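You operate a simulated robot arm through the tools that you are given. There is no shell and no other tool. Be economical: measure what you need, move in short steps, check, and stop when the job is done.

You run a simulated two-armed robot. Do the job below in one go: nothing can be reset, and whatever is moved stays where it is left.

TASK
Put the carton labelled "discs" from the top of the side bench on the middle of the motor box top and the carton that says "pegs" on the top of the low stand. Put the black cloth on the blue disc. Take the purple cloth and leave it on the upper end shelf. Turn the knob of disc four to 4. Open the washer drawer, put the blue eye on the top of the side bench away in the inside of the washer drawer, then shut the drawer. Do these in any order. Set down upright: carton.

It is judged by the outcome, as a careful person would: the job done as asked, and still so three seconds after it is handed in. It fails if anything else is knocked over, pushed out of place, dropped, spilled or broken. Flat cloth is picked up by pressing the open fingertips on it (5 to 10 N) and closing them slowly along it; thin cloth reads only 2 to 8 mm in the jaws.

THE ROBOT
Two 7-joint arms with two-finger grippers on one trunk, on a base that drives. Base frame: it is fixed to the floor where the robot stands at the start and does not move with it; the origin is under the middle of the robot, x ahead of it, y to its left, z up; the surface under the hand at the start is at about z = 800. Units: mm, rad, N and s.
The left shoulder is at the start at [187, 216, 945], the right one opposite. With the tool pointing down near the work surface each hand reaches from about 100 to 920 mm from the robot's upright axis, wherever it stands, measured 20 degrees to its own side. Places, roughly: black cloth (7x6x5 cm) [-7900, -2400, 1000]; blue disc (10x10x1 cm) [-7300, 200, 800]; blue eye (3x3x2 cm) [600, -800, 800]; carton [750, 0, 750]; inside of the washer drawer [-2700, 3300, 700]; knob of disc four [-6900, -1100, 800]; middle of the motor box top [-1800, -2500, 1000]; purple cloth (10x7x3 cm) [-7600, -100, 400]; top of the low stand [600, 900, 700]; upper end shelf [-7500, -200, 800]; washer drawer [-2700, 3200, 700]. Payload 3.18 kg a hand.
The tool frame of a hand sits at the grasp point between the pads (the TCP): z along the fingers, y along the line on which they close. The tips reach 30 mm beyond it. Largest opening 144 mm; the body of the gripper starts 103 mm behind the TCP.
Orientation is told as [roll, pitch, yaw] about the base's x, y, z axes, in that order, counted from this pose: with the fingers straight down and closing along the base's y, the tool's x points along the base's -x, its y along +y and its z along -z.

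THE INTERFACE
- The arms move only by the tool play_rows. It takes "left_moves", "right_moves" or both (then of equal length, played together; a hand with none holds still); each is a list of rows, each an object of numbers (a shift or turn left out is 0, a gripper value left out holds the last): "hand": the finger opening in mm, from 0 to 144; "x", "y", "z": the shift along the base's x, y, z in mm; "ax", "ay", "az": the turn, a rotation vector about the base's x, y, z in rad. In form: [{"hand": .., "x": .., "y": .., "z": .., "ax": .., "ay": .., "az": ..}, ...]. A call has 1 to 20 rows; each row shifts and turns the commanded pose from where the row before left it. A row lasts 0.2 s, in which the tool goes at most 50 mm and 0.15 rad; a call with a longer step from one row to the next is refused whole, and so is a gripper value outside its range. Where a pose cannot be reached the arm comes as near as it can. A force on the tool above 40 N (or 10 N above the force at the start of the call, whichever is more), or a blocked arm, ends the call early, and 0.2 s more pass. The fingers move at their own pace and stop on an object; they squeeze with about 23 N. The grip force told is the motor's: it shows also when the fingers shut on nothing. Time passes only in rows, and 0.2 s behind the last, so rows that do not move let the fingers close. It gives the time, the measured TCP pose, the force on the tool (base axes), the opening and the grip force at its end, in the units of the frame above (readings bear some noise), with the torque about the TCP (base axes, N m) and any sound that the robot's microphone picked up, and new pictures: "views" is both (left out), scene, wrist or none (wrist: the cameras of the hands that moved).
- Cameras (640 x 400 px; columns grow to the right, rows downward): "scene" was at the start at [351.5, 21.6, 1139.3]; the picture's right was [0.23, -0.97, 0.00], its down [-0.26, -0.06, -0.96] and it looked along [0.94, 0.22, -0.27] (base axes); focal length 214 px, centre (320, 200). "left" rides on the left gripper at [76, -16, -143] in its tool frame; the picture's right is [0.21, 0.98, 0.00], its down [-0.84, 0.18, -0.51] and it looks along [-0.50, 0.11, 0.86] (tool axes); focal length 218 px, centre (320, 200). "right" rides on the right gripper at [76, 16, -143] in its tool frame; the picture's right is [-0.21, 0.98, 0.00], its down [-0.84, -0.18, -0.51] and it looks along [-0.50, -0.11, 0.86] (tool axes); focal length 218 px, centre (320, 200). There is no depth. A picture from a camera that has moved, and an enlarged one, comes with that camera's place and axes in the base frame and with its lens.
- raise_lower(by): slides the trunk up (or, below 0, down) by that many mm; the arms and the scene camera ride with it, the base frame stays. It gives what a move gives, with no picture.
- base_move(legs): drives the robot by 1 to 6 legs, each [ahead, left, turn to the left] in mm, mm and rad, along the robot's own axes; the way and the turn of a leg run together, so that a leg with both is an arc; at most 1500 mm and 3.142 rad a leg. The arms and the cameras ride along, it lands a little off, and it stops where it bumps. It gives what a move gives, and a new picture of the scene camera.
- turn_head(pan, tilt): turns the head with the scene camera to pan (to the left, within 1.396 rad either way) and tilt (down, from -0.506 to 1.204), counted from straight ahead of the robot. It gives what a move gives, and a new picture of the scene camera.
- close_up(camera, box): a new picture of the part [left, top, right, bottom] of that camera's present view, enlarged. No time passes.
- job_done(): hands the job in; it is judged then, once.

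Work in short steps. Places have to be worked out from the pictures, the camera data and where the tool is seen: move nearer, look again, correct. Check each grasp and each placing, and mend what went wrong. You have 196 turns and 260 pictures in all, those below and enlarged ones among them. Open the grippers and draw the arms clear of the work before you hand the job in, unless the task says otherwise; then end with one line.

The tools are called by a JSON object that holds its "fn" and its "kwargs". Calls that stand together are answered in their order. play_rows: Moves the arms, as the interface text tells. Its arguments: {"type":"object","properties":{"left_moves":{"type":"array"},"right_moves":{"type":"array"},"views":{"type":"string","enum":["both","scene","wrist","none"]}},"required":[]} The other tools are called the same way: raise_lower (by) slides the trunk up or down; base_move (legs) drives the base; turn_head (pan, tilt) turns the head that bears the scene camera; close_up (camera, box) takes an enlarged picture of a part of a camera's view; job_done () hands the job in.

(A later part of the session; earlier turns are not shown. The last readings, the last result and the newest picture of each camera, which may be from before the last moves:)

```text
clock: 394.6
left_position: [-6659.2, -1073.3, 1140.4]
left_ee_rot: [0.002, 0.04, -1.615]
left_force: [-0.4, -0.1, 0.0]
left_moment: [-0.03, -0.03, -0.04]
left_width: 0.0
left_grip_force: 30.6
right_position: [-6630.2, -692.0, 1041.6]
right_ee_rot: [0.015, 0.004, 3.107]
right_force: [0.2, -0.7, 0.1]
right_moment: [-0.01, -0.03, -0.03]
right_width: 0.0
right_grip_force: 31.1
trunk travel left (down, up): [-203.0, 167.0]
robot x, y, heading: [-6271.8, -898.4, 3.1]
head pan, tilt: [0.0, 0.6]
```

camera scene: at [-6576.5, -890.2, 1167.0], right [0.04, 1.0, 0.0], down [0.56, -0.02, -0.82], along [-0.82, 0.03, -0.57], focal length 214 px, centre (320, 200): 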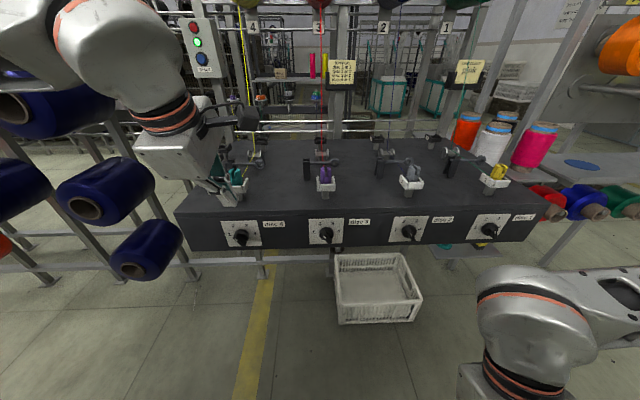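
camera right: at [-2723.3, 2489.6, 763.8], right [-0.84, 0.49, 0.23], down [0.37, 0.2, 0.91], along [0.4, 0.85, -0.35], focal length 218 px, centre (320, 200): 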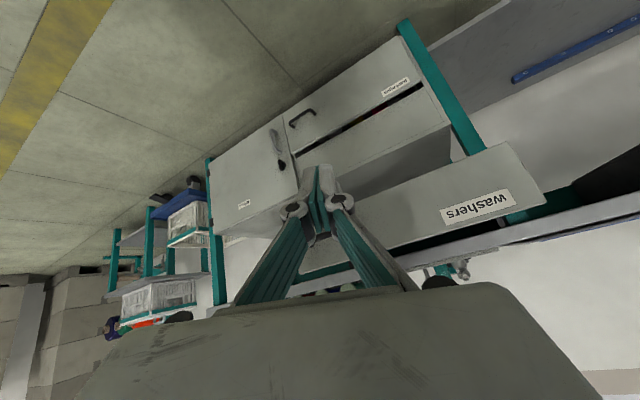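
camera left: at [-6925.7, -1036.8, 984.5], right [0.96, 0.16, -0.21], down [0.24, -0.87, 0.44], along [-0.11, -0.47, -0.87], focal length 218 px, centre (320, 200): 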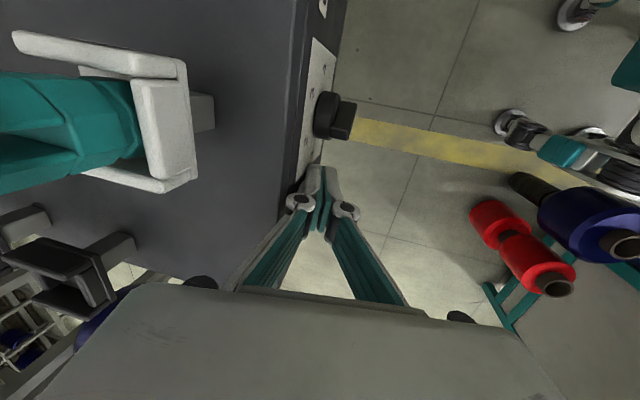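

{"fn": "base_move", "kwargs": {"legs": [[200, 0, 0.04], [0, -1300, 0], [0, -780, 0], [1500, 0, 0], [300, 0, 0]]}}

{"fn": "turn_head", "kwargs": {"pan": 1.39, "tilt": 0.45}}

```text
clock: 422.9
left_position: [-8623.8, 999.3, 1142.8]
left_ee_rot: [0.001, 0.041, -1.568]
left_force: [-0.4, 0.2, 0.5]
left_moment: [-0.01, -0.01, 0.0]
left_width: 0.0
left_grip_force: 30.7
right_position: [-8613.9, 1381.5, 1041.5]
right_ee_rot: [0.014, 0.002, -3.13]
right_force: [0.2, -0.1, -0.2]
right_moment: [0.01, -0.05, 0.02]
right_width: 0.0
right_grip_force: 30.8
trunk travel left (down, up): [-203.0, 167.0]
robot x, y, heading: [-8244.6, 1188.2, -3.131]
head pan, tilt: [0.0, 0.6]
camera scene: at [-8426.9, 1186.5, 1308.7], right [-0.01, 1.0, 0.0], down [0.57, 0.0, -0.82], along [-0.82, -0.01, -0.57], focal length 214 px, centre (320, 200)
```

scene: 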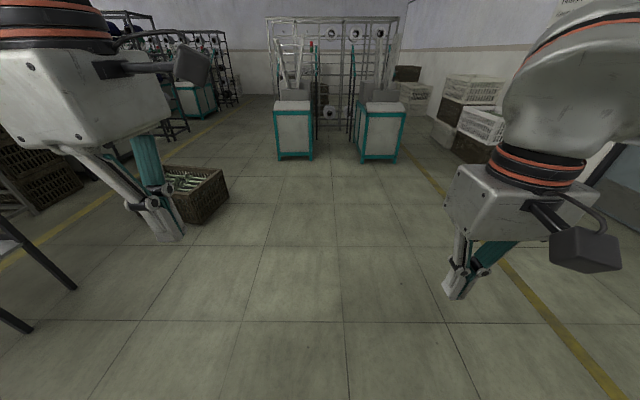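

```text
clock: 424.4
left_position: [-8625.1, 998.5, 1141.8]
left_ee_rot: [-0.001, 0.04, -1.568]
left_force: [1.7, 0.3, 0.0]
left_moment: [0.0, -0.03, 0.02]
left_width: 0.0
left_grip_force: 31.0
right_position: [-8613.4, 1381.1, 1042.1]
right_ee_rot: [0.014, 0.003, -3.129]
right_force: [-0.9, 0.2, 1.0]
right_moment: [0.0, 0.0, 0.0]
right_width: 0.0
right_grip_force: 30.8
trunk travel left (down, up): [-203.0, 167.0]
robot x, y, heading: [-8245.3, 1186.3, -3.134]
head pan, tilt: [1.389, 0.45]
camera scene: at [-8354.0, 1096.6, 1322.3], right [-0.98, 0.17, 0.0], down [0.08, 0.43, -0.9], along [-0.16, -0.89, -0.44], focal length 214 px, centre (320, 200)
```

scene: 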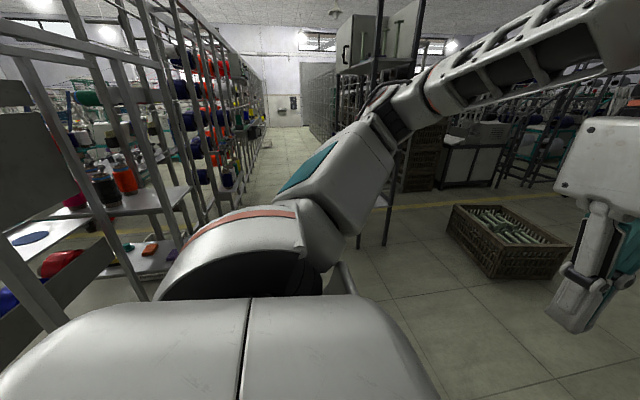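

The purple cloth is visible at the -x edge of the lower end shelf (≈-7625,-152,400), and the aisle on this side is clear. I'll drive in and face the shelf from the -x side.

{"fn": "base_move", "kwargs": {"legs": [[200, 0, 0], [0, 0, 1.57], [0, 0, 1.56], [0, -1300, 0]]}}

{"fn": "turn_head", "kwargs": {"pan": -0.1, "tilt": 0.65}}

```text
clock: 445.0
left_position: [-8080.9, 46.0, 1142.8]
left_ee_rot: [0.0, 0.04, 1.543]
left_force: [0.2, -0.2, -0.2]
left_moment: [0.01, -0.01, 0.01]
left_width: 0.0
left_grip_force: 30.5
right_position: [-8102.2, -336.7, 1042.6]
right_ee_rot: [0.014, 0.001, -0.018]
right_force: [0.0, 0.5, 0.4]
right_moment: [-0.01, 0.01, -0.01]
right_width: 0.0
right_grip_force: 30.6
trunk travel left (down, up): [-203.0, 167.0]
robot x, y, heading: [-8468.8, -134.4, -0.021]
head pan, tilt: [1.389, 0.45]
camera scene: at [-8353.6, -43.8, 1322.3], right [0.98, -0.2, 0.0], down [-0.09, -0.43, -0.9], along [0.18, 0.88, -0.44], focal length 214 px, centre (320, 200)
```

scene: 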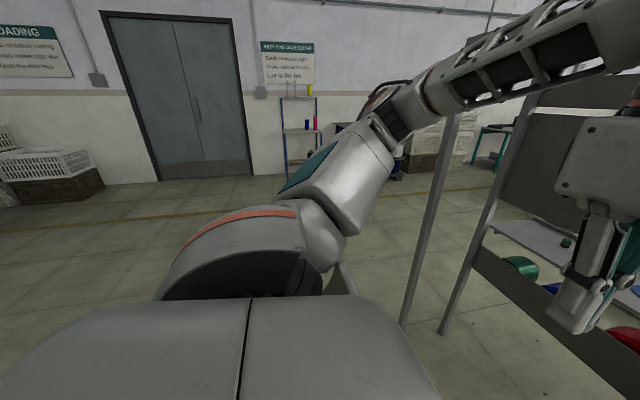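

```text
clock: 446.6
left_position: [-8081.4, 45.5, 1142.8]
left_ee_rot: [-0.001, 0.04, 1.543]
left_force: [-0.3, 0.3, 0.3]
left_moment: [0.01, -0.03, -0.04]
left_width: 0.0
left_grip_force: 30.5
right_position: [-8102.8, -336.4, 1041.8]
right_ee_rot: [0.013, 0.001, -0.018]
right_force: [-0.7, -0.2, 0.3]
right_moment: [0.01, 0.02, 0.03]
right_width: 0.0
right_grip_force: 30.5
trunk travel left (down, up): [-203.0, 167.0]
robot x, y, heading: [-8467.0, -131.8, -0.018]
head pan, tilt: [-0.099, 0.649]
camera scene: at [-8286.0, -144.1, 1304.5], right [-0.12, -0.99, 0.0], down [-0.6, 0.07, -0.8], along [0.79, -0.1, -0.6], focal length 214 px, centre (320, 200)
```

scene: 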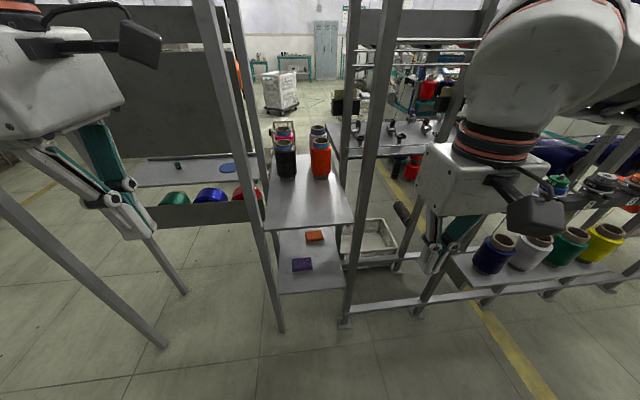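

The view is clear: posts at y≈-2 and -358 (x≈-7757), and the purple cloth at (-7629,-140,~415) between them under the upper shelf. I'll lower the trunk and prepare the right hand with a forward tilt.

{"fn": "raise_lower", "kwargs": {"by": -150}}

{"fn": "play_rows", "kwargs": {"right_moves": [{"hand": 90, "ay": -0.12, "y": 20}, {"ay": -0.12, "y": 20}, {"ay": -0.12, "y": 25}, {"ay": -0.12, "y": 25}, {"ay": -0.12, "y": 25}, {"ay": -0.1, "y": 25, "z": -20}, {"y": 25, "z": -30}, {"y": 20, "z": -30}], "views": "none"}}

```text
clock: 448.3
left_position: [-8082.5, 46.3, 994.3]
left_ee_rot: [-0.004, 0.04, 1.544]
left_force: [-0.9, -0.2, -0.1]
left_moment: [0.03, -0.04, 0.01]
left_width: 0.0
left_grip_force: 31.1
right_position: [-8103.9, -336.2, 893.3]
right_ee_rot: [0.014, -0.001, -0.019]
right_force: [-0.7, 0.3, 0.6]
right_moment: [-0.02, -0.02, 0.02]
right_width: 0.1
right_grip_force: 30.8
trunk travel left (down, up): [-53.0, 317.0]
robot x, y, heading: [-8466.5, -135.6, -0.019]
head pan, tilt: [-0.099, 0.649]
```

```text
clock: 449.2
left_position: [-8083.5, 45.2, 995.7]
left_ee_rot: [-0.005, 0.041, 1.544]
left_force: [-0.3, -0.1, 0.6]
left_moment: [0.03, -0.06, 0.0]
left_width: 0.2
left_grip_force: 31.3
right_position: [-8055.6, -289.3, 927.6]
right_ee_rot: [0.124, -0.372, -0.261]
right_force: [-0.6, -0.2, 0.3]
right_moment: [0.02, -0.02, -0.02]
right_width: 89.9
right_grip_force: 0.0
right hand out of reach, approached as far as the arm can: row 1, 2, 3
trunk travel left (down, up): [-53.0, 317.0]
robot x, y, heading: [-8469.0, -133.6, -0.021]
head pan, tilt: [-0.099, 0.649]
stopped in row 4 (right hand): the arm was blocked; the commanded pose is now the measured one
```

{"fn": "play_rows", "kwargs": {"right_moves": [{"z": -35, "x": 20}, {"z": -35, "x": 20}, {"z": -35, "x": 20}, {"z": -35, "x": 20, "y": 10}, {"z": -35, "x": 20, "y": 20}, {"z": -35, "x": 20, "y": 20}, {"z": -30, "x": 20, "y": 20, "ax": -0.02, "ay": -0.08, "az": 0.05}, {"z": -30, "x": 20, "y": 20, "ax": -0.02, "ay": -0.08, "az": 0.05}, {"ax": -0.02, "ay": -0.08, "az": 0.05}, {"ax": -0.02, "ay": -0.08, "az": 0.05}], "views": "none"}}

```text
clock: 451.4
left_position: [-8081.1, 46.4, 993.0]
left_ee_rot: [0.001, 0.039, 1.544]
left_force: [0.2, -0.8, -0.9]
left_moment: [0.0, -0.02, -0.01]
left_width: 0.0
left_grip_force: 30.8
right_position: [-7882.7, -190.0, 666.8]
right_ee_rot: [0.085, -0.694, -0.039]
right_force: [-0.3, 0.3, -0.5]
right_moment: [0.01, 0.0, -0.01]
right_width: 89.9
right_grip_force: 0.1
right hand out of reach, approached as far as the arm can: row 1, 2
trunk travel left (down, up): [-53.0, 317.0]
robot x, y, heading: [-8466.7, -132.2, -0.021]
head pan, tilt: [-0.099, 0.649]
```

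The right hand is tilted well. I'll lower it in front of the shelf to z≈475 and centre it at y=-140, then drive it in.

{"fn": "play_rows", "kwargs": {"right_moves": [{"z": -30, "y": 8}, {"z": -30, "y": 8}, {"z": -30, "y": 8}, {"z": -30, "y": 8}, {"z": -30, "y": 9}, {"z": -30, "y": 9}, {"z": -10}, {}], "views": "wrist"}}

```text
clock: 452.7
left_position: [-8080.2, 45.6, 992.6]
left_ee_rot: [0.001, 0.041, 1.545]
left_force: [-0.1, 0.0, 0.2]
left_moment: [-0.01, 0.02, 0.01]
left_width: 0.0
left_grip_force: 30.9
right_position: [-7843.6, -208.3, 522.2]
right_ee_rot: [0.1, -0.7, -0.202]
right_force: [-0.3, -0.1, -0.4]
right_moment: [-0.06, 0.0, -0.04]
right_width: 89.9
right_grip_force: 0.0
right hand out of reach, approached as far as the arm can: row 6
trunk travel left (down, up): [-53.0, 317.0]
robot x, y, heading: [-8464.9, -133.4, -0.019]
head pan, tilt: [-0.099, 0.649]
stopped in row 6 (right hand): the arm was blocked; the commanded pose is now the measured one
camera right: at [-7991.9, -175.2, 582.1], right [0.29, 0.93, 0.21], down [0.28, -0.29, 0.92], along [0.92, -0.2, -0.34], focal length 218 px, centre (320, 200)
```

right: 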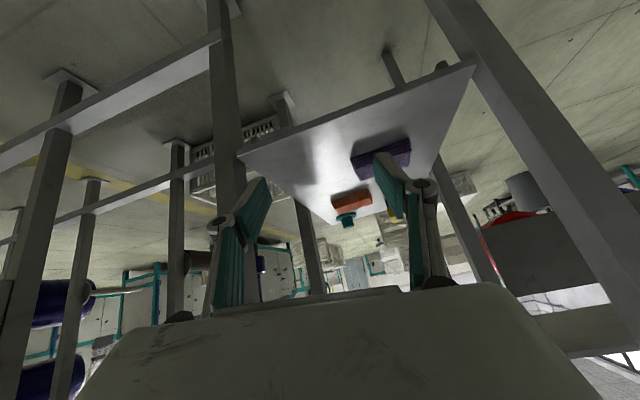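

The cloth is at ≈(-7646,-131,415). I'm still 90 mm too high and the arm is at a limit, so I'll lower the trunk fully while outside the shelf.

{"fn": "raise_lower", "kwargs": {"by": -50}}

{"fn": "play_rows", "kwargs": {"right_moves": [{"hand": 125, "ax": -0.03, "az": 0.06, "y": 10}, {"ax": -0.03, "az": 0.06, "y": 15}, {"ax": -0.03, "az": 0.06, "y": 15}, {"y": 15}, {"y": 15}], "views": "none"}}

```text
clock: 453.4
left_position: [-8074.8, 46.6, 942.2]
left_ee_rot: [0.035, 0.037, 1.575]
left_force: [6.1, 1.7, -4.0]
left_moment: [0.11, 0.99, 0.53]
left_width: 0.0
left_grip_force: 30.7
right_position: [-7872.2, -239.0, 435.6]
right_ee_rot: [0.033, -0.62, -0.2]
right_force: [0.8, -0.7, 1.2]
right_moment: [0.02, 0.01, -0.03]
right_width: 89.9
right_grip_force: 0.1
trunk travel left (down, up): [-9.0, 361.0]
robot x, y, heading: [-8464.6, -132.9, -0.025]
head pan, tilt: [-0.099, 0.649]
stopped: the force on the tool passed its limit at 59 N (the readings are from after the stop); the commanded pose is now the measured one
```

```text
clock: 454.8
left_position: [-8074.4, 47.1, 944.7]
left_ee_rot: [0.03, 0.038, 1.575]
left_force: [4.5, 1.3, -5.2]
left_moment: [0.25, 0.68, 0.37]
left_width: 0.0
left_grip_force: 30.5
right_position: [-7844.7, -232.4, 430.5]
right_ee_rot: [-0.108, -0.628, -0.055]
right_force: [-0.5, 0.4, 0.2]
right_moment: [0.03, 0.01, 0.0]
right_width: 125.0
right_grip_force: 0.0
trunk travel left (down, up): [-9.0, 361.0]
robot x, y, heading: [-8466.8, -132.4, -0.023]
head pan, tilt: [-0.099, 0.649]
stopped in row 5 (right hand): the arm was blocked; the commanded pose is now the measured one
```

The left arm touches the body at this trunk height, so I'll shift it slightly outward. I'll also raise the right hand 45 for entry, then drive left 100 and forward 180.

{"fn": "play_rows", "kwargs": {"left_moves": [{"y": 15, "x": 15}, {"y": 15, "x": 15}, {"y": 15, "x": 15}], "right_moves": [{"z": 15}, {"z": 15}, {"z": 15}], "views": "none"}}

{"fn": "base_move", "kwargs": {"legs": [[0, 100, 0], [150, 0, 0]]}}

{"fn": "close_up", "kwargs": {"camera": "right", "box": [0, 0, 640, 400]}}

```text
clock: 455.6
left_position: [-8029.0, 91.3, 944.6]
left_ee_rot: [0.029, 0.04, 1.571]
left_force: [-0.3, -0.6, 0.7]
left_moment: [0.02, -0.01, -0.02]
left_width: 0.0
left_grip_force: 30.7
right_position: [-7847.5, -238.9, 470.5]
right_ee_rot: [-0.118, -0.621, -0.058]
right_force: [-0.2, -0.7, 0.5]
right_moment: [0.01, -0.01, 0.03]
right_width: 125.0
right_grip_force: 0.1
trunk travel left (down, up): [-9.0, 361.0]
robot x, y, heading: [-8460.7, -133.6, -0.024]
head pan, tilt: [-0.099, 0.649]
```

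```text
clock: 458.3
left_position: [-7892.6, 199.3, 949.7]
left_ee_rot: [0.017, 0.046, 1.578]
left_force: [0.5, 0.1, 0.8]
left_moment: [-0.01, -0.03, -0.03]
left_width: 0.0
left_grip_force: 30.7
right_position: [-7711.3, -129.6, 479.2]
right_ee_rot: [-0.117, -0.612, -0.04]
right_force: [-0.4, 0.3, -0.6]
right_moment: [0.02, -0.02, -0.03]
right_width: 125.0
right_grip_force: 0.1
trunk travel left (down, up): [-9.0, 361.0]
robot x, y, heading: [-8315.7, -32.3, -0.014]
head pan, tilt: [-0.099, 0.649]
stopped in leg 2: the robot was blocked; the commanded pose is now the measured one
camera scene: at [-7956.8, -39.6, 1070.8], right [-0.11, -0.99, 0.0], down [-0.59, 0.06, -0.8], along [0.8, -0.09, -0.6], focal length 214 px, centre (320, 200)
```

scene: 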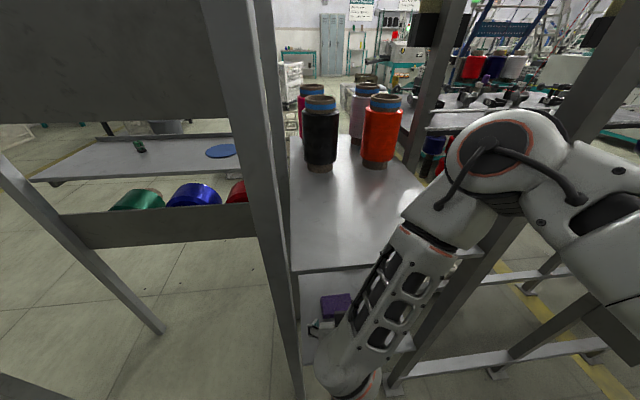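

```text
1.00 times, centred on (320, 200) of right (not enlarged: the box is as wide or as high as the picture)
camera zoom: at [-7853.7, -89.4, 550.0], right [0.28, 0.96, 0.03], down [0.38, -0.14, 0.91], along [0.88, -0.24, -0.4], focal length 218 px, centre (320, 200)
```

zoom: 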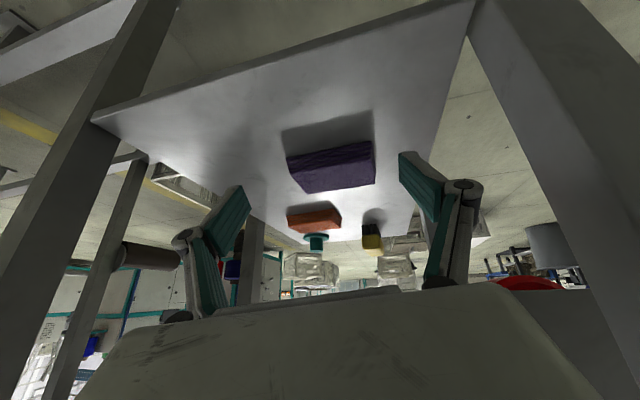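

The cloth is at ≈(-7642,-131). The base is blocked (probably the elbow near the post), so I'll reach with the arm: forward 54 and down ~45 in small steps.

{"fn": "play_rows", "kwargs": {"right_moves": [{"x": 15, "hand": 130}, {"x": 15}, {"x": 14}, {"x": 10, "y": 3}, {"z": -12}, {"z": -12}, {}], "views": "wrist"}}

```text
clock: 460.1
left_position: [-7916.0, 195.1, 957.6]
left_ee_rot: [0.001, 0.044, 1.571]
left_force: [-0.5, -0.1, 0.5]
left_moment: [0.0, -0.06, -0.02]
left_width: 0.1
left_grip_force: 31.3
right_position: [-7689.1, -100.9, 477.8]
right_ee_rot: [-0.083, -0.621, -0.011]
right_force: [-0.5, 0.0, 0.7]
right_moment: [0.0, 0.02, 0.0]
right_width: 130.2
right_grip_force: 0.0
trunk travel left (down, up): [-9.0, 361.0]
robot x, y, heading: [-8331.4, -31.3, -0.022]
head pan, tilt: [-0.099, 0.649]
stopped in row 7 (right hand): the arm was blocked; the commanded pose is now the measured one
camera right: at [-7832.8, -71.6, 547.4], right [0.23, 0.97, 0.06], down [0.38, -0.14, 0.91], along [0.9, -0.19, -0.4], focal length 218 px, centre (320, 200)
```

right: 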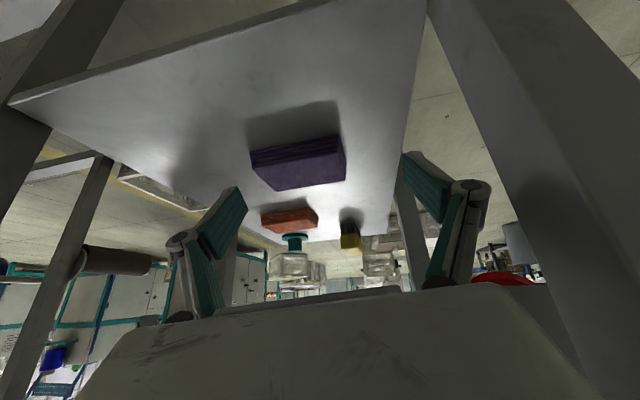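

The right elbow is pressing against the post. I'll back out and come in with the robot turned ~25° to the right and further left, so the elbow stays clear of the rack.

{"fn": "base_move", "kwargs": {"legs": [[-300, 0, 0], [0, 350, 0], [130, 0, -0.415]]}}

```text
clock: 466.7
left_position: [-8004.0, 329.6, 945.8]
left_ee_rot: [0.03, 0.04, 1.155]
left_force: [1.0, -0.2, -0.8]
left_moment: [0.03, 0.01, 0.02]
left_width: 0.0
left_grip_force: 30.4
right_position: [-7932.2, -34.9, 452.1]
right_ee_rot: [-0.09, -0.59, -0.439]
right_force: [-0.4, -0.3, -0.3]
right_moment: [0.0, -0.01, 0.05]
right_width: 130.1
right_grip_force: 0.1
trunk travel left (down, up): [-9.0, 361.0]
robot x, y, heading: [-8497.5, 302.9, -0.438]
head pan, tilt: [-0.099, 0.649]
camera scene: at [-8161.0, 136.9, 1066.0], right [-0.51, -0.86, 0.0], down [-0.52, 0.31, -0.8], along [0.68, -0.41, -0.6], focal length 214 px, centre (320, 200)
```

scene: 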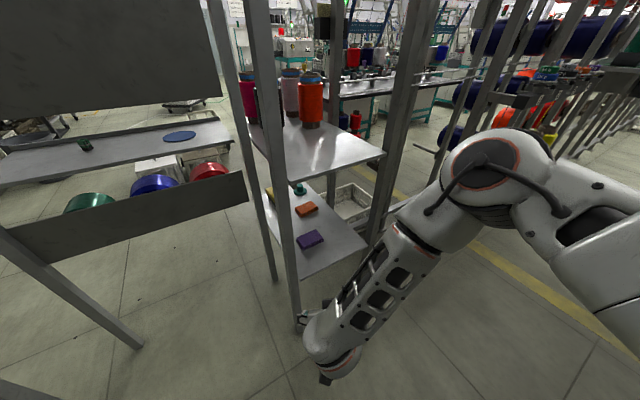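

I need the elbow further back, so I'll extend the arm forward ~110 mm here in the open first (and raise it 25), narrowing the fingers for entry.

{"fn": "play_rows", "kwargs": {"right_moves": [{"z": 12, "hand": 80}, {"z": 12}, {"x": 20, "y": -9}, {"x": 20, "y": -9}, {"x": 20, "y": -9}, {"x": 20, "y": -9}, {"x": 20, "y": -9}], "views": "none"}}

```text
clock: 468.3
left_position: [-8004.5, 330.7, 945.2]
left_ee_rot: [0.029, 0.039, 1.156]
left_force: [-0.7, -0.1, -0.8]
left_moment: [-0.02, -0.03, 0.0]
left_width: 0.0
left_grip_force: 30.7
right_position: [-7830.2, -79.4, 477.8]
right_ee_rot: [-0.093, -0.587, -0.44]
right_force: [0.7, -0.2, -0.7]
right_moment: [-0.01, 0.0, -0.02]
right_width: 80.1
right_grip_force: 0.1
trunk travel left (down, up): [-9.0, 361.0]
robot x, y, heading: [-8491.8, 302.0, -0.442]
head pan, tilt: [-0.099, 0.649]
```

The arm extends freely here. I'll drive left 33 and forward 110, checking the wrist view.

{"fn": "base_move", "kwargs": {"legs": [[0, 33, 0], [110, 0, 0]]}}

{"fn": "play_rows", "kwargs": {"right_moves": [{"x": 15, "y": -6}, {"x": 15, "y": -6, "hand": 128}, {"x": 10, "y": -4}, {}], "views": "wrist"}}

```text
clock: 469.9
left_position: [-7953.1, 338.9, 949.3]
left_ee_rot: [0.032, 0.043, 1.186]
left_force: [-0.1, -0.6, -0.7]
left_moment: [-0.02, -0.04, 0.02]
left_width: 0.0
left_grip_force: 31.0
right_position: [-7784.5, -69.8, 475.4]
right_ee_rot: [-0.1, -0.575, -0.426]
right_force: [-4.4, -4.4, -2.7]
right_moment: [-0.09, -0.03, 0.17]
right_width: 76.7
right_grip_force: 0.1
trunk travel left (down, up): [-9.0, 361.0]
robot x, y, heading: [-8439.4, 308.0, -0.426]
head pan, tilt: [-0.099, 0.649]
stopped in leg 2: the force on the tool passed its limit at 54 N (the readings are from after the stop); the commanded pose is now the measured one
camera scene: at [-8112.7, 141.4, 1070.0], right [-0.5, -0.86, -0.01], down [-0.51, 0.31, -0.8], along [0.69, -0.4, -0.6], focal length 214 px, centre (320, 200)
```

scene: 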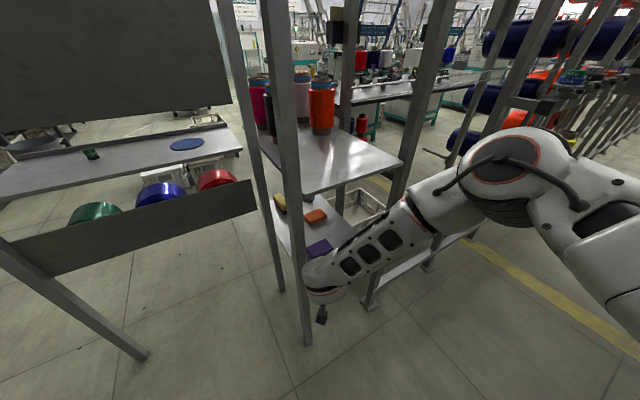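

```text
clock: 470.5
left_position: [-7953.9, 338.6, 950.7]
left_ee_rot: [0.029, 0.047, 1.189]
left_force: [0.1, -0.5, 0.5]
left_moment: [0.0, -0.02, 0.0]
left_width: 0.4
left_grip_force: 30.7
right_position: [-7763.5, -96.9, 474.8]
right_ee_rot: [-0.121, -0.579, -0.446]
right_force: [-1.2, -19.5, -4.7]
right_moment: [0.12, 0.0, -0.17]
right_width: 114.4
right_grip_force: 0.0
trunk travel left (down, up): [-9.0, 361.0]
robot x, y, heading: [-8436.5, 304.4, -0.429]
head pan, tilt: [-0.099, 0.649]
stopped in row 2 (right hand): the force on the tool passed its limit at 43 N (the readings are from after the stop); the commanded pose is now the measured one
camera right: at [-7876.9, -6.2, 548.6], right [0.63, 0.78, 0.02], down [0.33, -0.29, 0.9], along [0.7, -0.56, -0.43], focal length 218 px, centre (320, 200)
```

right: 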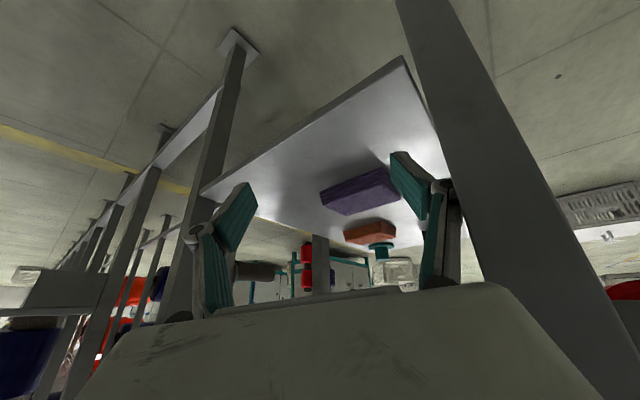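

The left finger touched the left post. I'll narrow the fingers, ease back and right, straighten the yaw by ~0.25, then go in.

{"fn": "play_rows", "kwargs": {"right_moves": [{"hand": 70, "y": -5}, {"x": -10, "y": -10}, {"y": -12, "az": 0.08}, {"y": -12, "az": 0.08}, {"az": 0.08}, {"x": 20, "y": -2}, {"x": 20}, {"x": 20}, {"x": 15}], "views": "wrist"}}

```text
clock: 472.5
left_position: [-7953.8, 340.1, 950.4]
left_ee_rot: [0.031, 0.044, 1.188]
left_force: [-0.1, -0.6, -0.2]
left_moment: [0.0, 0.02, -0.01]
left_width: 0.1
left_grip_force: 30.8
right_position: [-7698.3, -131.2, 476.1]
right_ee_rot: [-0.113, -0.578, -0.195]
right_force: [-0.4, -0.4, 0.3]
right_moment: [0.0, 0.01, -0.03]
right_width: 69.9
right_grip_force: 0.0
trunk travel left (down, up): [-9.0, 361.0]
robot x, y, heading: [-8432.4, 305.1, -0.427]
head pan, tilt: [-0.099, 0.649]
camera right: at [-7829.7, -70.9, 550.1], right [0.42, 0.91, 0.02], down [0.39, -0.2, 0.9], along [0.82, -0.37, -0.43], focal length 218 px, centre (320, 200)
```

right: 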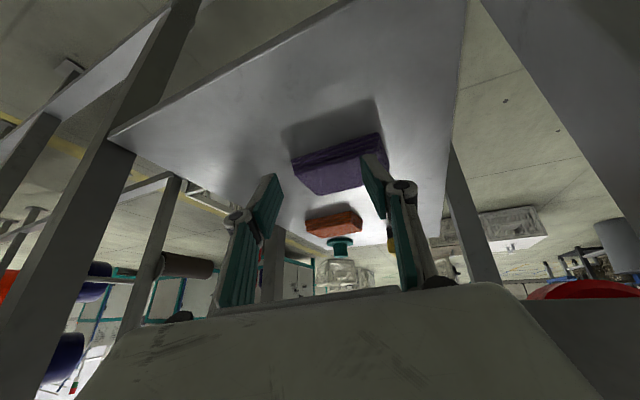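

The hand is inside, right at the cloth. I'll open to 128, centre over it and lower to the shelf.

{"fn": "play_rows", "kwargs": {"right_moves": [{"x": 18, "y": 5, "hand": 128}, {"x": 18, "y": 5}, {"z": -12}, {"z": -12}, {"z": -10}, {"z": -5}, {"z": -4}, {}], "views": "wrist"}}

```text
clock: 474.3
left_position: [-7953.2, 339.0, 949.8]
left_ee_rot: [0.031, 0.045, 1.189]
left_force: [0.1, -0.9, -0.3]
left_moment: [-0.03, -0.01, -0.02]
left_width: 0.0
left_grip_force: 30.5
right_position: [-7661.8, -119.7, 433.1]
right_ee_rot: [-0.114, -0.58, -0.196]
right_force: [-0.5, 0.1, 1.1]
right_moment: [-0.01, 0.02, 0.01]
right_width: 128.0
right_grip_force: 0.0
trunk travel left (down, up): [-9.0, 361.0]
robot x, y, heading: [-8435.6, 303.7, -0.425]
head pan, tilt: [-0.099, 0.649]
camera right: at [-7793.8, -61.0, 506.9], right [0.42, 0.91, 0.02], down [0.39, -0.2, 0.9], along [0.82, -0.37, -0.43], focal length 218 px, centre (320, 200)
```

right: 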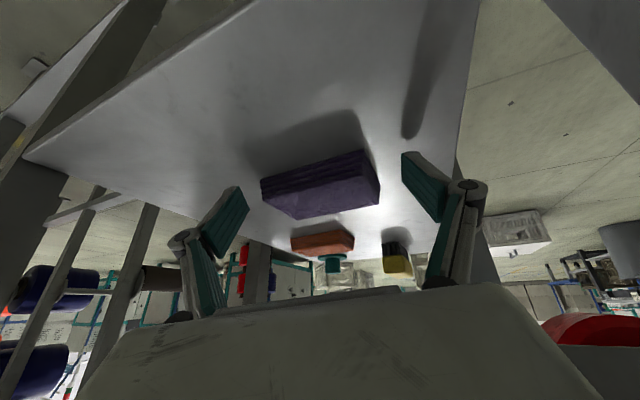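

The cloth is centred between the fingertips. I'll lower to light contact and close slowly.

{"fn": "play_rows", "kwargs": {"right_moves": [{"z": -4}, {"z": -3}, {"hand": 110}, {"hand": 90}, {"hand": 70}, {"hand": 50}, {"hand": 30}, {"hand": 10}, {"hand": 0}, {}], "views": "wrist"}}

```text
clock: 475.6
left_position: [-7954.8, 340.3, 949.1]
left_ee_rot: [0.03, 0.045, 1.185]
left_force: [0.5, -0.7, -0.6]
left_moment: [0.0, 0.0, 0.01]
left_width: 0.0
left_grip_force: 30.6
right_position: [-7656.0, -114.5, 432.7]
right_ee_rot: [-0.108, -0.591, -0.189]
right_force: [2.0, 3.9, 5.8]
right_moment: [0.04, 0.24, -0.01]
right_width: 23.5
right_grip_force: 9.1
trunk travel left (down, up): [-9.0, 361.0]
robot x, y, heading: [-8437.1, 306.6, -0.428]
head pan, tilt: [-0.099, 0.649]
stopped in row 6 (right hand): the force on the tool passed its limit at 41 N (the readings are from after the stop); the commanded pose is now the measured one
camera right: at [-7789.3, -56.2, 505.9], right [0.41, 0.91, 0.03], down [0.38, -0.2, 0.9], along [0.83, -0.36, -0.43], focal length 218 px, centre (320, 200)
```

right: 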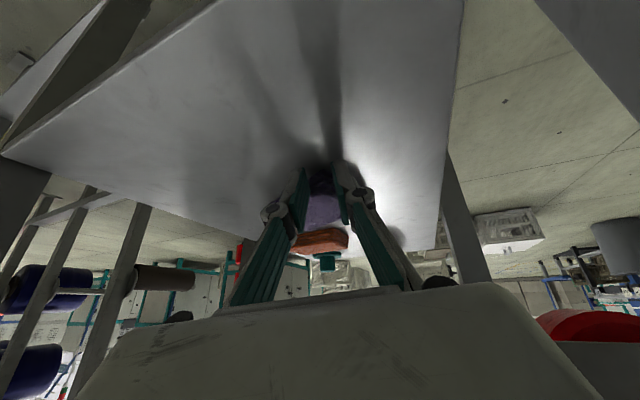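

The cloth is gathered at 23 mm. I'll keep the grip closed and lift slightly.

{"fn": "play_rows", "kwargs": {"right_moves": [{"hand": 5}, {"hand": 0}, {"hand": 0}, {"z": 8}, {"z": 10}, {"z": 10}, {"z": 10}], "views": "wrist"}}

```text
clock: 477.1
left_position: [-7953.7, 340.6, 950.6]
left_ee_rot: [0.031, 0.045, 1.189]
left_force: [-0.9, -0.7, 0.0]
left_moment: [-0.01, -0.02, 0.0]
left_width: 0.0
left_grip_force: 30.4
right_position: [-7659.0, -121.2, 467.7]
right_ee_rot: [-0.112, -0.587, -0.194]
right_force: [-0.3, 0.0, -0.4]
right_moment: [-0.01, 0.03, -0.01]
right_width: 0.0
right_grip_force: 22.7
trunk travel left (down, up): [-9.0, 361.0]
robot x, y, heading: [-8433.8, 305.6, -0.428]
head pan, tilt: [-0.099, 0.649]
camera right: at [-7792.3, -60.7, 542.1], right [0.42, 0.91, 0.02], down [0.38, -0.2, 0.9], along [0.82, -0.37, -0.43], focal length 218 px, centre (320, 200)
```

right: 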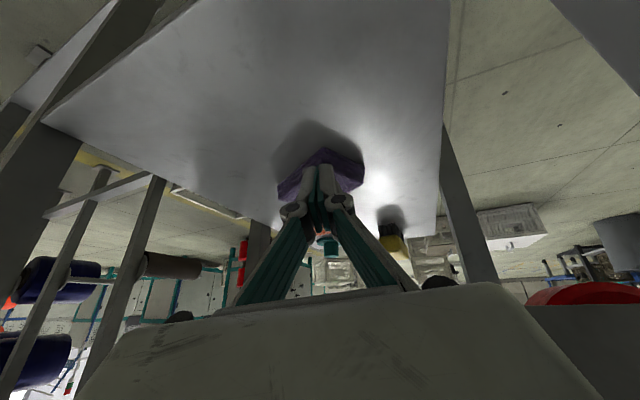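

It slipped out and the cloth stays bunched just ahead (~(-7612,-141)). I'll use the press method: open 60, move over it, press to 5–10 N, then close slowly.

{"fn": "play_rows", "kwargs": {"right_moves": [{"hand": 60, "x": 15, "y": -6}, {"x": 15, "y": -6}, {"z": -8}, {"z": -6}, {"z": -5}, {"z": -4}, {"z": -3}, {}], "views": "wrist"}}

```text
clock: 478.9
left_position: [-7953.8, 338.6, 948.9]
left_ee_rot: [0.035, 0.043, 1.189]
left_force: [0.3, 0.0, 0.5]
left_moment: [-0.03, 0.03, 0.04]
left_width: 0.0
left_grip_force: 31.4
right_position: [-7628.5, -131.7, 442.4]
right_ee_rot: [-0.114, -0.589, -0.194]
right_force: [-1.7, 2.4, 8.5]
right_moment: [0.25, -0.26, 0.13]
right_width: 61.8
right_grip_force: 0.9
trunk travel left (down, up): [-9.0, 361.0]
robot x, y, heading: [-8435.3, 307.7, -0.427]
head pan, tilt: [-0.099, 0.649]
camera right: at [-7761.6, -71.8, 517.2], right [0.42, 0.91, 0.02], down [0.38, -0.2, 0.9], along [0.83, -0.37, -0.43], focal length 218 px, centre (320, 200)
```

right: 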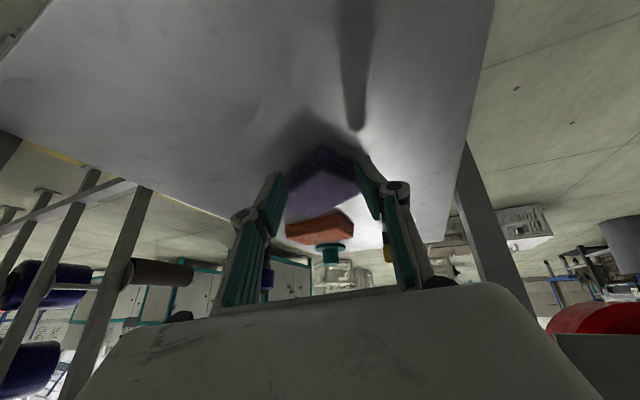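

It is pressed at 8.5 N with the cloth between the tips. I'll close slowly.

{"fn": "play_rows", "kwargs": {"right_moves": [{"hand": 54}, {"hand": 48}, {"hand": 42}, {"hand": 36}, {"hand": 30}, {"hand": 25}, {"hand": 20}, {"hand": 16}, {"hand": 12}, {"hand": 8}, {"hand": 5}, {"hand": 3}, {"hand": 2}, {"hand": 2}], "views": "none"}}

{"fn": "play_rows", "kwargs": {"right_moves": [{"hand": 0}, {"z": 6}, {"z": 8}, {"z": 10}, {"z": 12}], "views": "wrist"}}

```text
clock: 481.9
left_position: [-7953.0, 340.2, 948.9]
left_ee_rot: [0.034, 0.044, 1.188]
left_force: [0.9, -0.2, 0.6]
left_moment: [0.0, 0.0, 0.02]
left_width: 0.1
left_grip_force: 30.6
right_position: [-7628.8, -132.6, 442.5]
right_ee_rot: [-0.113, -0.586, -0.193]
right_force: [0.4, 0.5, -0.3]
right_moment: [0.01, 0.0, 0.03]
right_width: 0.0
right_grip_force: 23.0
trunk travel left (down, up): [-9.0, 361.0]
robot x, y, heading: [-8436.0, 304.5, -0.425]
head pan, tilt: [-0.099, 0.649]
```

```text
clock: 483.1
left_position: [-7953.8, 339.2, 950.2]
left_ee_rot: [0.033, 0.044, 1.187]
left_force: [-0.2, -0.2, 0.2]
left_moment: [0.0, -0.03, 0.02]
left_width: 0.0
left_grip_force: 30.9
right_position: [-7630.5, -132.4, 477.5]
right_ee_rot: [-0.115, -0.586, -0.196]
right_force: [-0.2, -0.2, 0.7]
right_moment: [0.0, 0.02, 0.01]
right_width: 0.0
right_grip_force: 22.8
trunk travel left (down, up): [-9.0, 361.0]
robot x, y, heading: [-8435.5, 305.9, -0.43]
head pan, tilt: [-0.099, 0.649]
camera right: at [-7763.1, -72.1, 551.9], right [0.42, 0.91, 0.02], down [0.38, -0.2, 0.9], along [0.82, -0.37, -0.43], focal length 218 px, centre (320, 200)
```

right: 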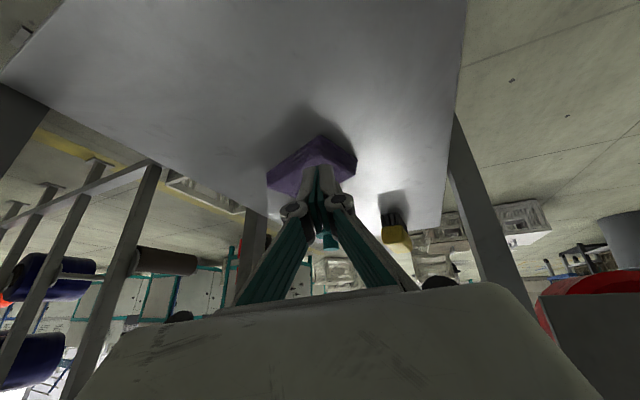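

The tips were too high and skimmed off. The cloth is now at ≈(-7578,-165). This time I'll straddle it fully (opening 130), get the tips down to the shelf and slightly beyond its centre, then close.

{"fn": "play_rows", "kwargs": {"right_moves": [{"hand": 132, "x": 17, "y": -10}, {"x": 17, "y": -10}, {"x": 16, "y": -11}, {"z": -15}, {"z": -12}, {"z": -8}, {"z": -5}, {"z": -4}, {"z": -3}, {"z": -3}], "views": "wrist"}}

```text
clock: 485.3
left_position: [-7955.3, 340.8, 948.9]
left_ee_rot: [0.034, 0.046, 1.182]
left_force: [0.4, 1.4, 0.1]
left_moment: [0.0, -0.04, 0.01]
left_width: 0.0
left_grip_force: 30.7
right_position: [-7630.3, -204.0, 412.5]
right_ee_rot: [-0.193, -0.583, -0.18]
right_force: [-26.8, -19.3, 57.1]
right_moment: [-3.07, 1.23, -1.08]
right_width: 119.4
right_grip_force: 35.8
right hand out of reach, approached as far as the arm can: row 3, 4, 5, 6, 7, 8
trunk travel left (down, up): [-9.0, 361.0]
robot x, y, heading: [-8440.0, 302.0, -0.436]
head pan, tilt: [-0.099, 0.649]
stopped in row 10 (right hand): the force on the tool passed its limit at 123 N (the readings are from after the stop); the commanded pose is now the measured one
camera right: at [-7759.6, -134.6, 484.4], right [0.45, 0.89, -0.04], down [0.39, -0.15, 0.91], along [0.81, -0.42, -0.41], focal length 218 px, centre (320, 200)
```

right: 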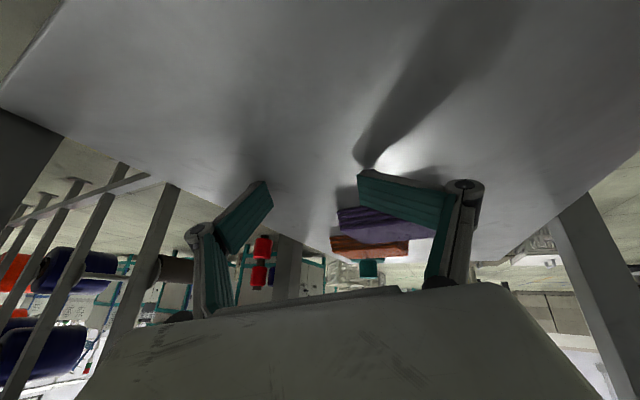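

The arm hit its reach limit and pressed on the shelf. I'll lift immediately, then move the base in a little.

{"fn": "play_rows", "kwargs": {"right_moves": [{"z": 15}, {"z": 20}, {"z": 20, "y": 15}, {"y": 20, "hand": 90}, {"y": 20}], "views": "none"}}

{"fn": "base_move", "kwargs": {"legs": [[70, 0, 0]]}}

{"fn": "close_up", "kwargs": {"camera": "right", "box": [0, 0, 640, 400]}}

```text
clock: 486.5
left_position: [-7954.2, 340.2, 946.6]
left_ee_rot: [0.039, 0.042, 1.188]
left_force: [-0.2, -0.4, 0.5]
left_moment: [0.04, -0.04, 0.0]
left_width: 0.0
left_grip_force: 30.2
right_position: [-7629.5, -131.8, 460.8]
right_ee_rot: [-0.158, -0.577, -0.191]
right_force: [0.9, -0.7, -0.9]
right_moment: [0.0, 0.0, 0.0]
right_width: 90.1
right_grip_force: 0.1
trunk travel left (down, up): [-9.0, 361.0]
robot x, y, heading: [-8436.8, 302.1, -0.427]
head pan, tilt: [-0.099, 0.649]
```

```text
clock: 487.3
left_position: [-7946.1, 334.8, 950.1]
left_ee_rot: [0.042, 0.045, 1.217]
left_force: [-0.4, 1.0, -0.4]
left_moment: [-0.02, -0.03, -0.01]
left_width: 0.1
left_grip_force: 30.5
right_position: [-7615.8, -128.0, 461.8]
right_ee_rot: [-0.151, -0.577, -0.176]
right_force: [-0.7, -1.1, -0.2]
right_moment: [0.0, -0.02, -0.01]
right_width: 89.9
right_grip_force: 0.1
trunk travel left (down, up): [-9.0, 361.0]
robot x, y, heading: [-8426.9, 292.2, -0.413]
head pan, tilt: [-0.099, 0.649]
stopped in leg 1: the robot was blocked; the commanded pose is now the measured one
camera scene: at [-8106.2, 131.9, 1070.7], right [-0.49, -0.87, -0.01], down [-0.52, 0.3, -0.8], along [0.7, -0.39, -0.6], focal length 214 px, centre (320, 200)
```

scene: 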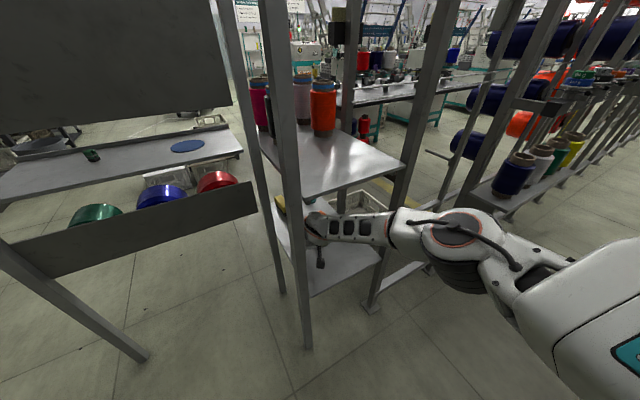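

```text
1.00 times, centred on (320, 200) of right (not enlarged: the box is as wide or as high as the picture)
camera zoom: at [-7747.6, -65.2, 535.5], right [0.42, 0.91, -0.01], down [0.39, -0.17, 0.9], along [0.82, -0.38, -0.43], focal length 218 px, centre (320, 200)
```

zoom: 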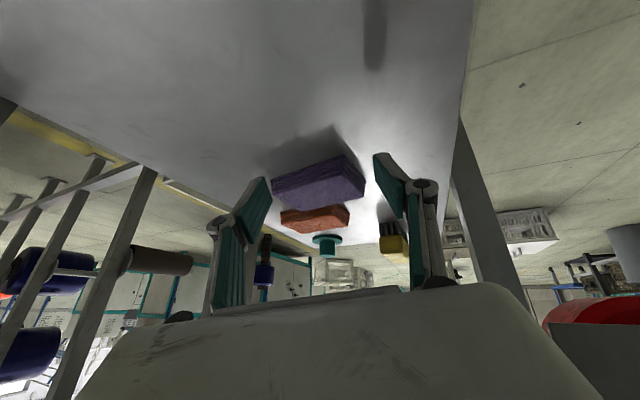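

The wrist is against the left post. I'll strafe right 30, then forward 60.

{"fn": "base_move", "kwargs": {"legs": [[-15, -35, 0], [75, 0, 0]]}}

{"fn": "play_rows", "kwargs": {"right_moves": [{"hand": 132}, {"hand": 132}], "views": "wrist"}}

```text
clock: 489.1
left_position: [-7904.7, 275.9, 950.0]
left_ee_rot: [0.038, 0.049, 1.223]
left_force: [-0.2, -0.3, 0.6]
left_moment: [0.0, 0.01, 0.0]
left_width: 0.3
left_grip_force: 30.9
right_position: [-7574.0, -183.0, 459.8]
right_ee_rot: [-0.149, -0.575, -0.172]
right_force: [0.6, 0.2, 0.2]
right_moment: [0.0, -0.02, 0.02]
right_width: 89.9
right_grip_force: 0.2
trunk travel left (down, up): [-9.0, 361.0]
robot x, y, heading: [-8390.5, 233.5, -0.41]
head pan, tilt: [-0.099, 0.649]
stopped in leg 2: the robot was blocked; the commanded pose is now the measured one
camera scene: at [-8063.3, 72.6, 1069.6], right [-0.49, -0.87, -0.01], down [-0.52, 0.3, -0.8], along [0.7, -0.39, -0.6], focal length 214 px, centre (320, 200)
```

scene: 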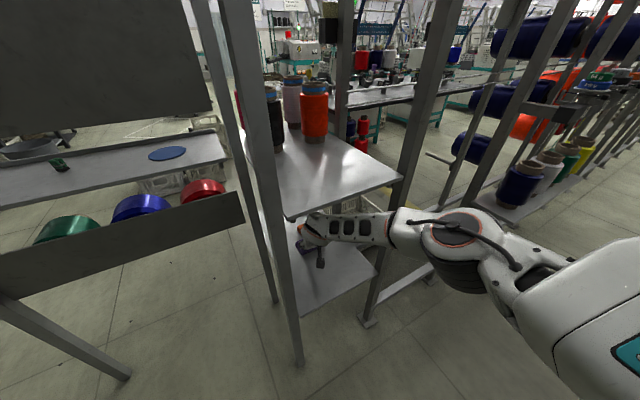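

```text
clock: 489.7
left_position: [-7904.9, 276.1, 949.1]
left_ee_rot: [0.045, 0.047, 1.224]
left_force: [0.1, 0.1, -0.1]
left_moment: [0.0, -0.01, -0.03]
left_width: 0.0
left_grip_force: 30.9
right_position: [-7573.0, -183.4, 459.2]
right_ee_rot: [-0.149, -0.575, -0.173]
right_force: [0.0, -0.2, -0.4]
right_moment: [0.01, -0.02, -0.04]
right_width: 131.9
right_grip_force: 0.0
trunk travel left (down, up): [-9.0, 361.0]
robot x, y, heading: [-8387.8, 233.4, -0.411]
head pan, tilt: [-0.099, 0.649]
camera right: at [-7705.6, -122.4, 532.6], right [0.42, 0.91, -0.01], down [0.4, -0.17, 0.9], along [0.82, -0.38, -0.43], focal length 218 px, centre (320, 200)
```

right: 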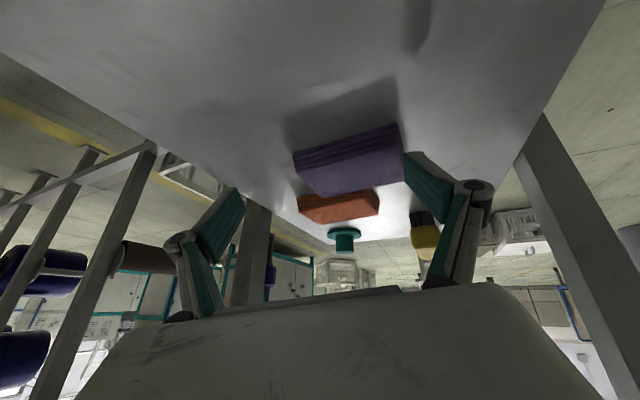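

The cloth is at ≈(-7547,-166). I'll shift left ~20, lower to the shelf, and close moderately.

{"fn": "play_rows", "kwargs": {"right_moves": [{"x": 7, "y": 9}, {"x": 8, "y": 9}, {"z": -10}, {"z": -8}, {"z": -5}, {"z": -4}, {"z": -3}, {}], "views": "wrist"}}

```text
clock: 490.7
left_position: [-7903.9, 275.5, 947.2]
left_ee_rot: [0.044, 0.049, 1.223]
left_force: [-0.1, 0.3, 0.0]
left_moment: [0.01, -0.02, 0.0]
left_width: 0.0
left_grip_force: 30.6
right_position: [-7563.7, -235.3, 445.5]
right_ee_rot: [-0.168, -0.59, -0.239]
right_force: [2.1, 4.8, 12.9]
right_moment: [1.03, -0.24, -0.03]
right_width: 142.5
right_grip_force: 7.0
trunk travel left (down, up): [-9.0, 361.0]
robot x, y, heading: [-8391.9, 232.0, -0.41]
head pan, tilt: [-0.099, 0.649]
stopped in row 4 (right hand): the force on the tool passed its limit at 56 N (the readings are from after the stop); the commanded pose is now the measured one
camera right: at [-7690.6, -163.1, 518.3], right [0.48, 0.87, -0.02], down [0.37, -0.19, 0.91], along [0.79, -0.45, -0.42], focal length 218 px, centre (320, 200)
```

right: 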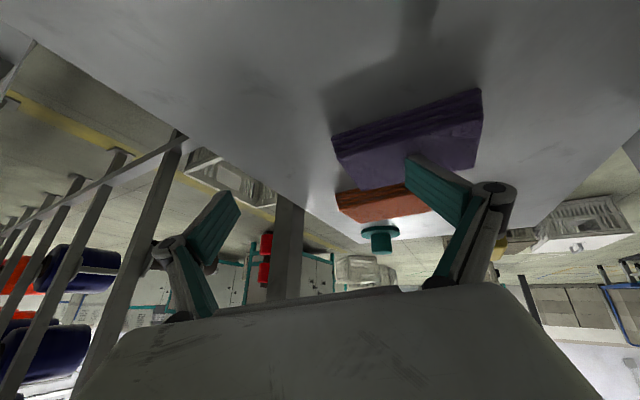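

The arm drifted at its limit and a finger landed on top of the cloth, pressing at ~13 N. That is useful: I'll drag the cloth back toward the shelf's front edge with the base.

{"fn": "base_move", "kwargs": {"legs": [[-60, 0, 0], [-70, 0, 0]]}}

{"fn": "close_up", "kwargs": {"camera": "right", "box": [0, 0, 640, 400]}}

```text
clock: 492.3
left_position: [-8014.0, 331.0, 941.6]
left_ee_rot: [0.058, 0.058, 1.226]
left_force: [0.3, -0.2, 0.3]
left_moment: [-0.01, 0.01, 0.01]
left_width: 0.0
left_grip_force: 30.2
right_position: [-7680.5, -183.5, 439.1]
right_ee_rot: [-0.176, -0.578, -0.236]
right_force: [-0.8, 1.3, 2.4]
right_moment: [0.17, -0.03, 0.07]
right_width: 139.9
right_grip_force: 1.4
trunk travel left (down, up): [-9.0, 361.0]
robot x, y, heading: [-8508.8, 285.9, -0.419]
head pan, tilt: [-0.099, 0.649]
camera scene: at [-8171.9, 129.6, 1066.2], right [-0.49, -0.87, 0.0], down [-0.53, 0.3, -0.8], along [0.69, -0.39, -0.6], focal length 214 px, centre (320, 200)
```

scene: 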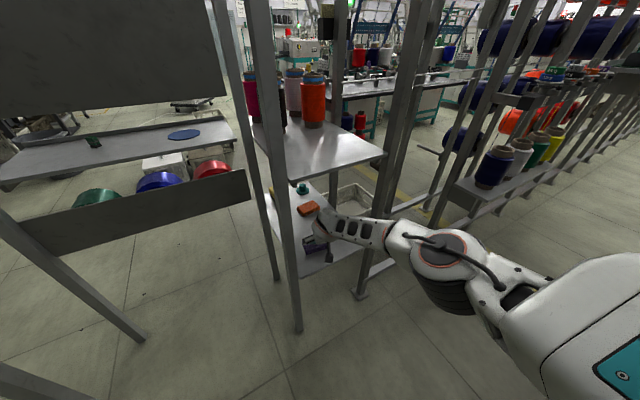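

```text
1.00 times, centred on (320, 200) of right (not enlarged: the box is as wide or as high as the picture)
camera zoom: at [-7806.2, -109.2, 511.6], right [0.49, 0.87, -0.03], down [0.38, -0.18, 0.91], along [0.78, -0.45, -0.42], focal length 218 px, centre (320, 200)
```

zoom: 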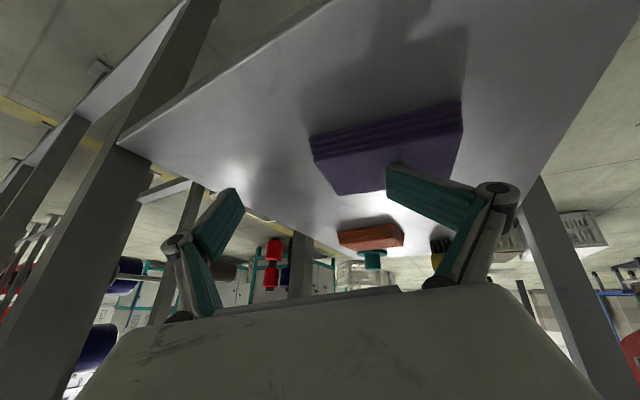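

The cloth followed to ≈(-7684,-129). I'll lift, reposition with the base (back 42, left 50), and press the tips (opening 55) on its middle.

{"fn": "play_rows", "kwargs": {"right_moves": [{"z": 14}, {"z": 14, "hand": 55}, {}], "views": "none"}}

{"fn": "base_move", "kwargs": {"legs": [[-42, 50, 0]]}}

{"fn": "play_rows", "kwargs": {"right_moves": [{"z": -5}, {"z": -4}, {}], "views": "wrist"}}

```text
clock: 493.1
left_position: [-8012.9, 332.7, 941.8]
left_ee_rot: [0.06, 0.057, 1.224]
left_force: [0.0, -0.6, 0.4]
left_moment: [-0.02, 0.0, 0.02]
left_width: 0.1
left_grip_force: 30.9
right_position: [-7680.6, -182.4, 465.4]
right_ee_rot: [-0.178, -0.577, -0.237]
right_force: [1.1, -0.3, -0.2]
right_moment: [0.0, 0.0, 0.03]
right_width: 54.7
right_grip_force: 0.1
trunk travel left (down, up): [-9.0, 361.0]
robot x, y, heading: [-8507.6, 284.7, -0.411]
head pan, tilt: [-0.099, 0.649]
```

```text
clock: 494.2
left_position: [-8031.9, 396.4, 940.9]
left_ee_rot: [0.06, 0.058, 1.226]
left_force: [0.2, 0.0, 0.2]
left_moment: [-0.02, -0.03, 0.03]
left_width: 0.0
left_grip_force: 31.1
right_position: [-7699.0, -118.4, 465.8]
right_ee_rot: [-0.178, -0.577, -0.237]
right_force: [0.3, 0.4, -0.4]
right_moment: [-0.02, 0.02, 0.01]
right_width: 54.8
right_grip_force: 0.0
trunk travel left (down, up): [-9.0, 361.0]
robot x, y, heading: [-8524.9, 346.2, -0.411]
head pan, tilt: [-0.099, 0.649]
camera scene: at [-8190.6, 192.4, 1066.2], right [-0.49, -0.87, 0.0], down [-0.53, 0.3, -0.8], along [0.69, -0.39, -0.6], focal length 214 px, centre (320, 200)
```

scene: 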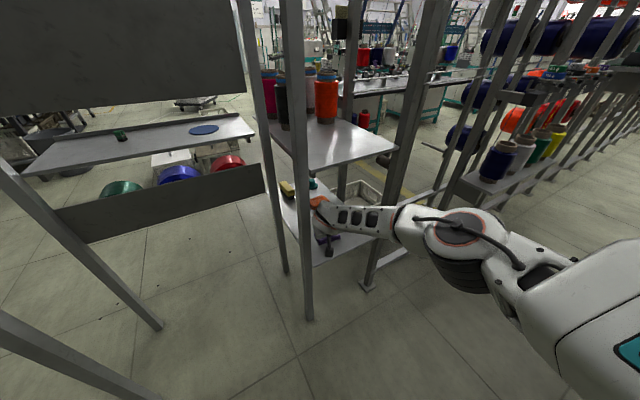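

```text
clock: 495.0
left_position: [-8032.9, 395.7, 942.1]
left_ee_rot: [0.058, 0.057, 1.228]
left_force: [0.6, -0.3, 0.6]
left_moment: [-0.05, 0.0, 0.01]
left_width: 0.0
left_grip_force: 31.0
right_position: [-7697.8, -117.3, 458.0]
right_ee_rot: [-0.177, -0.579, -0.235]
right_force: [1.0, 0.1, 8.4]
right_moment: [0.23, -0.15, 0.0]
right_width: 55.4
right_grip_force: 0.6
trunk travel left (down, up): [-9.0, 361.0]
robot x, y, heading: [-8523.9, 350.0, -0.408]
head pan, tilt: [-0.099, 0.649]
camera right: at [-7823.8, -44.7, 531.5], right [0.48, 0.87, -0.03], down [0.38, -0.18, 0.91], along [0.79, -0.45, -0.42], focal length 218 px, centre (320, 200)
```

right: 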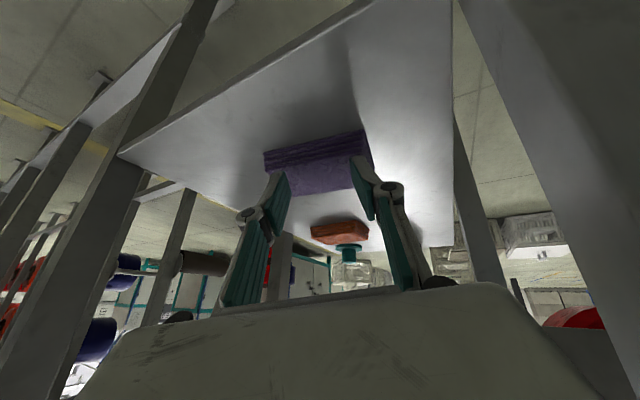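

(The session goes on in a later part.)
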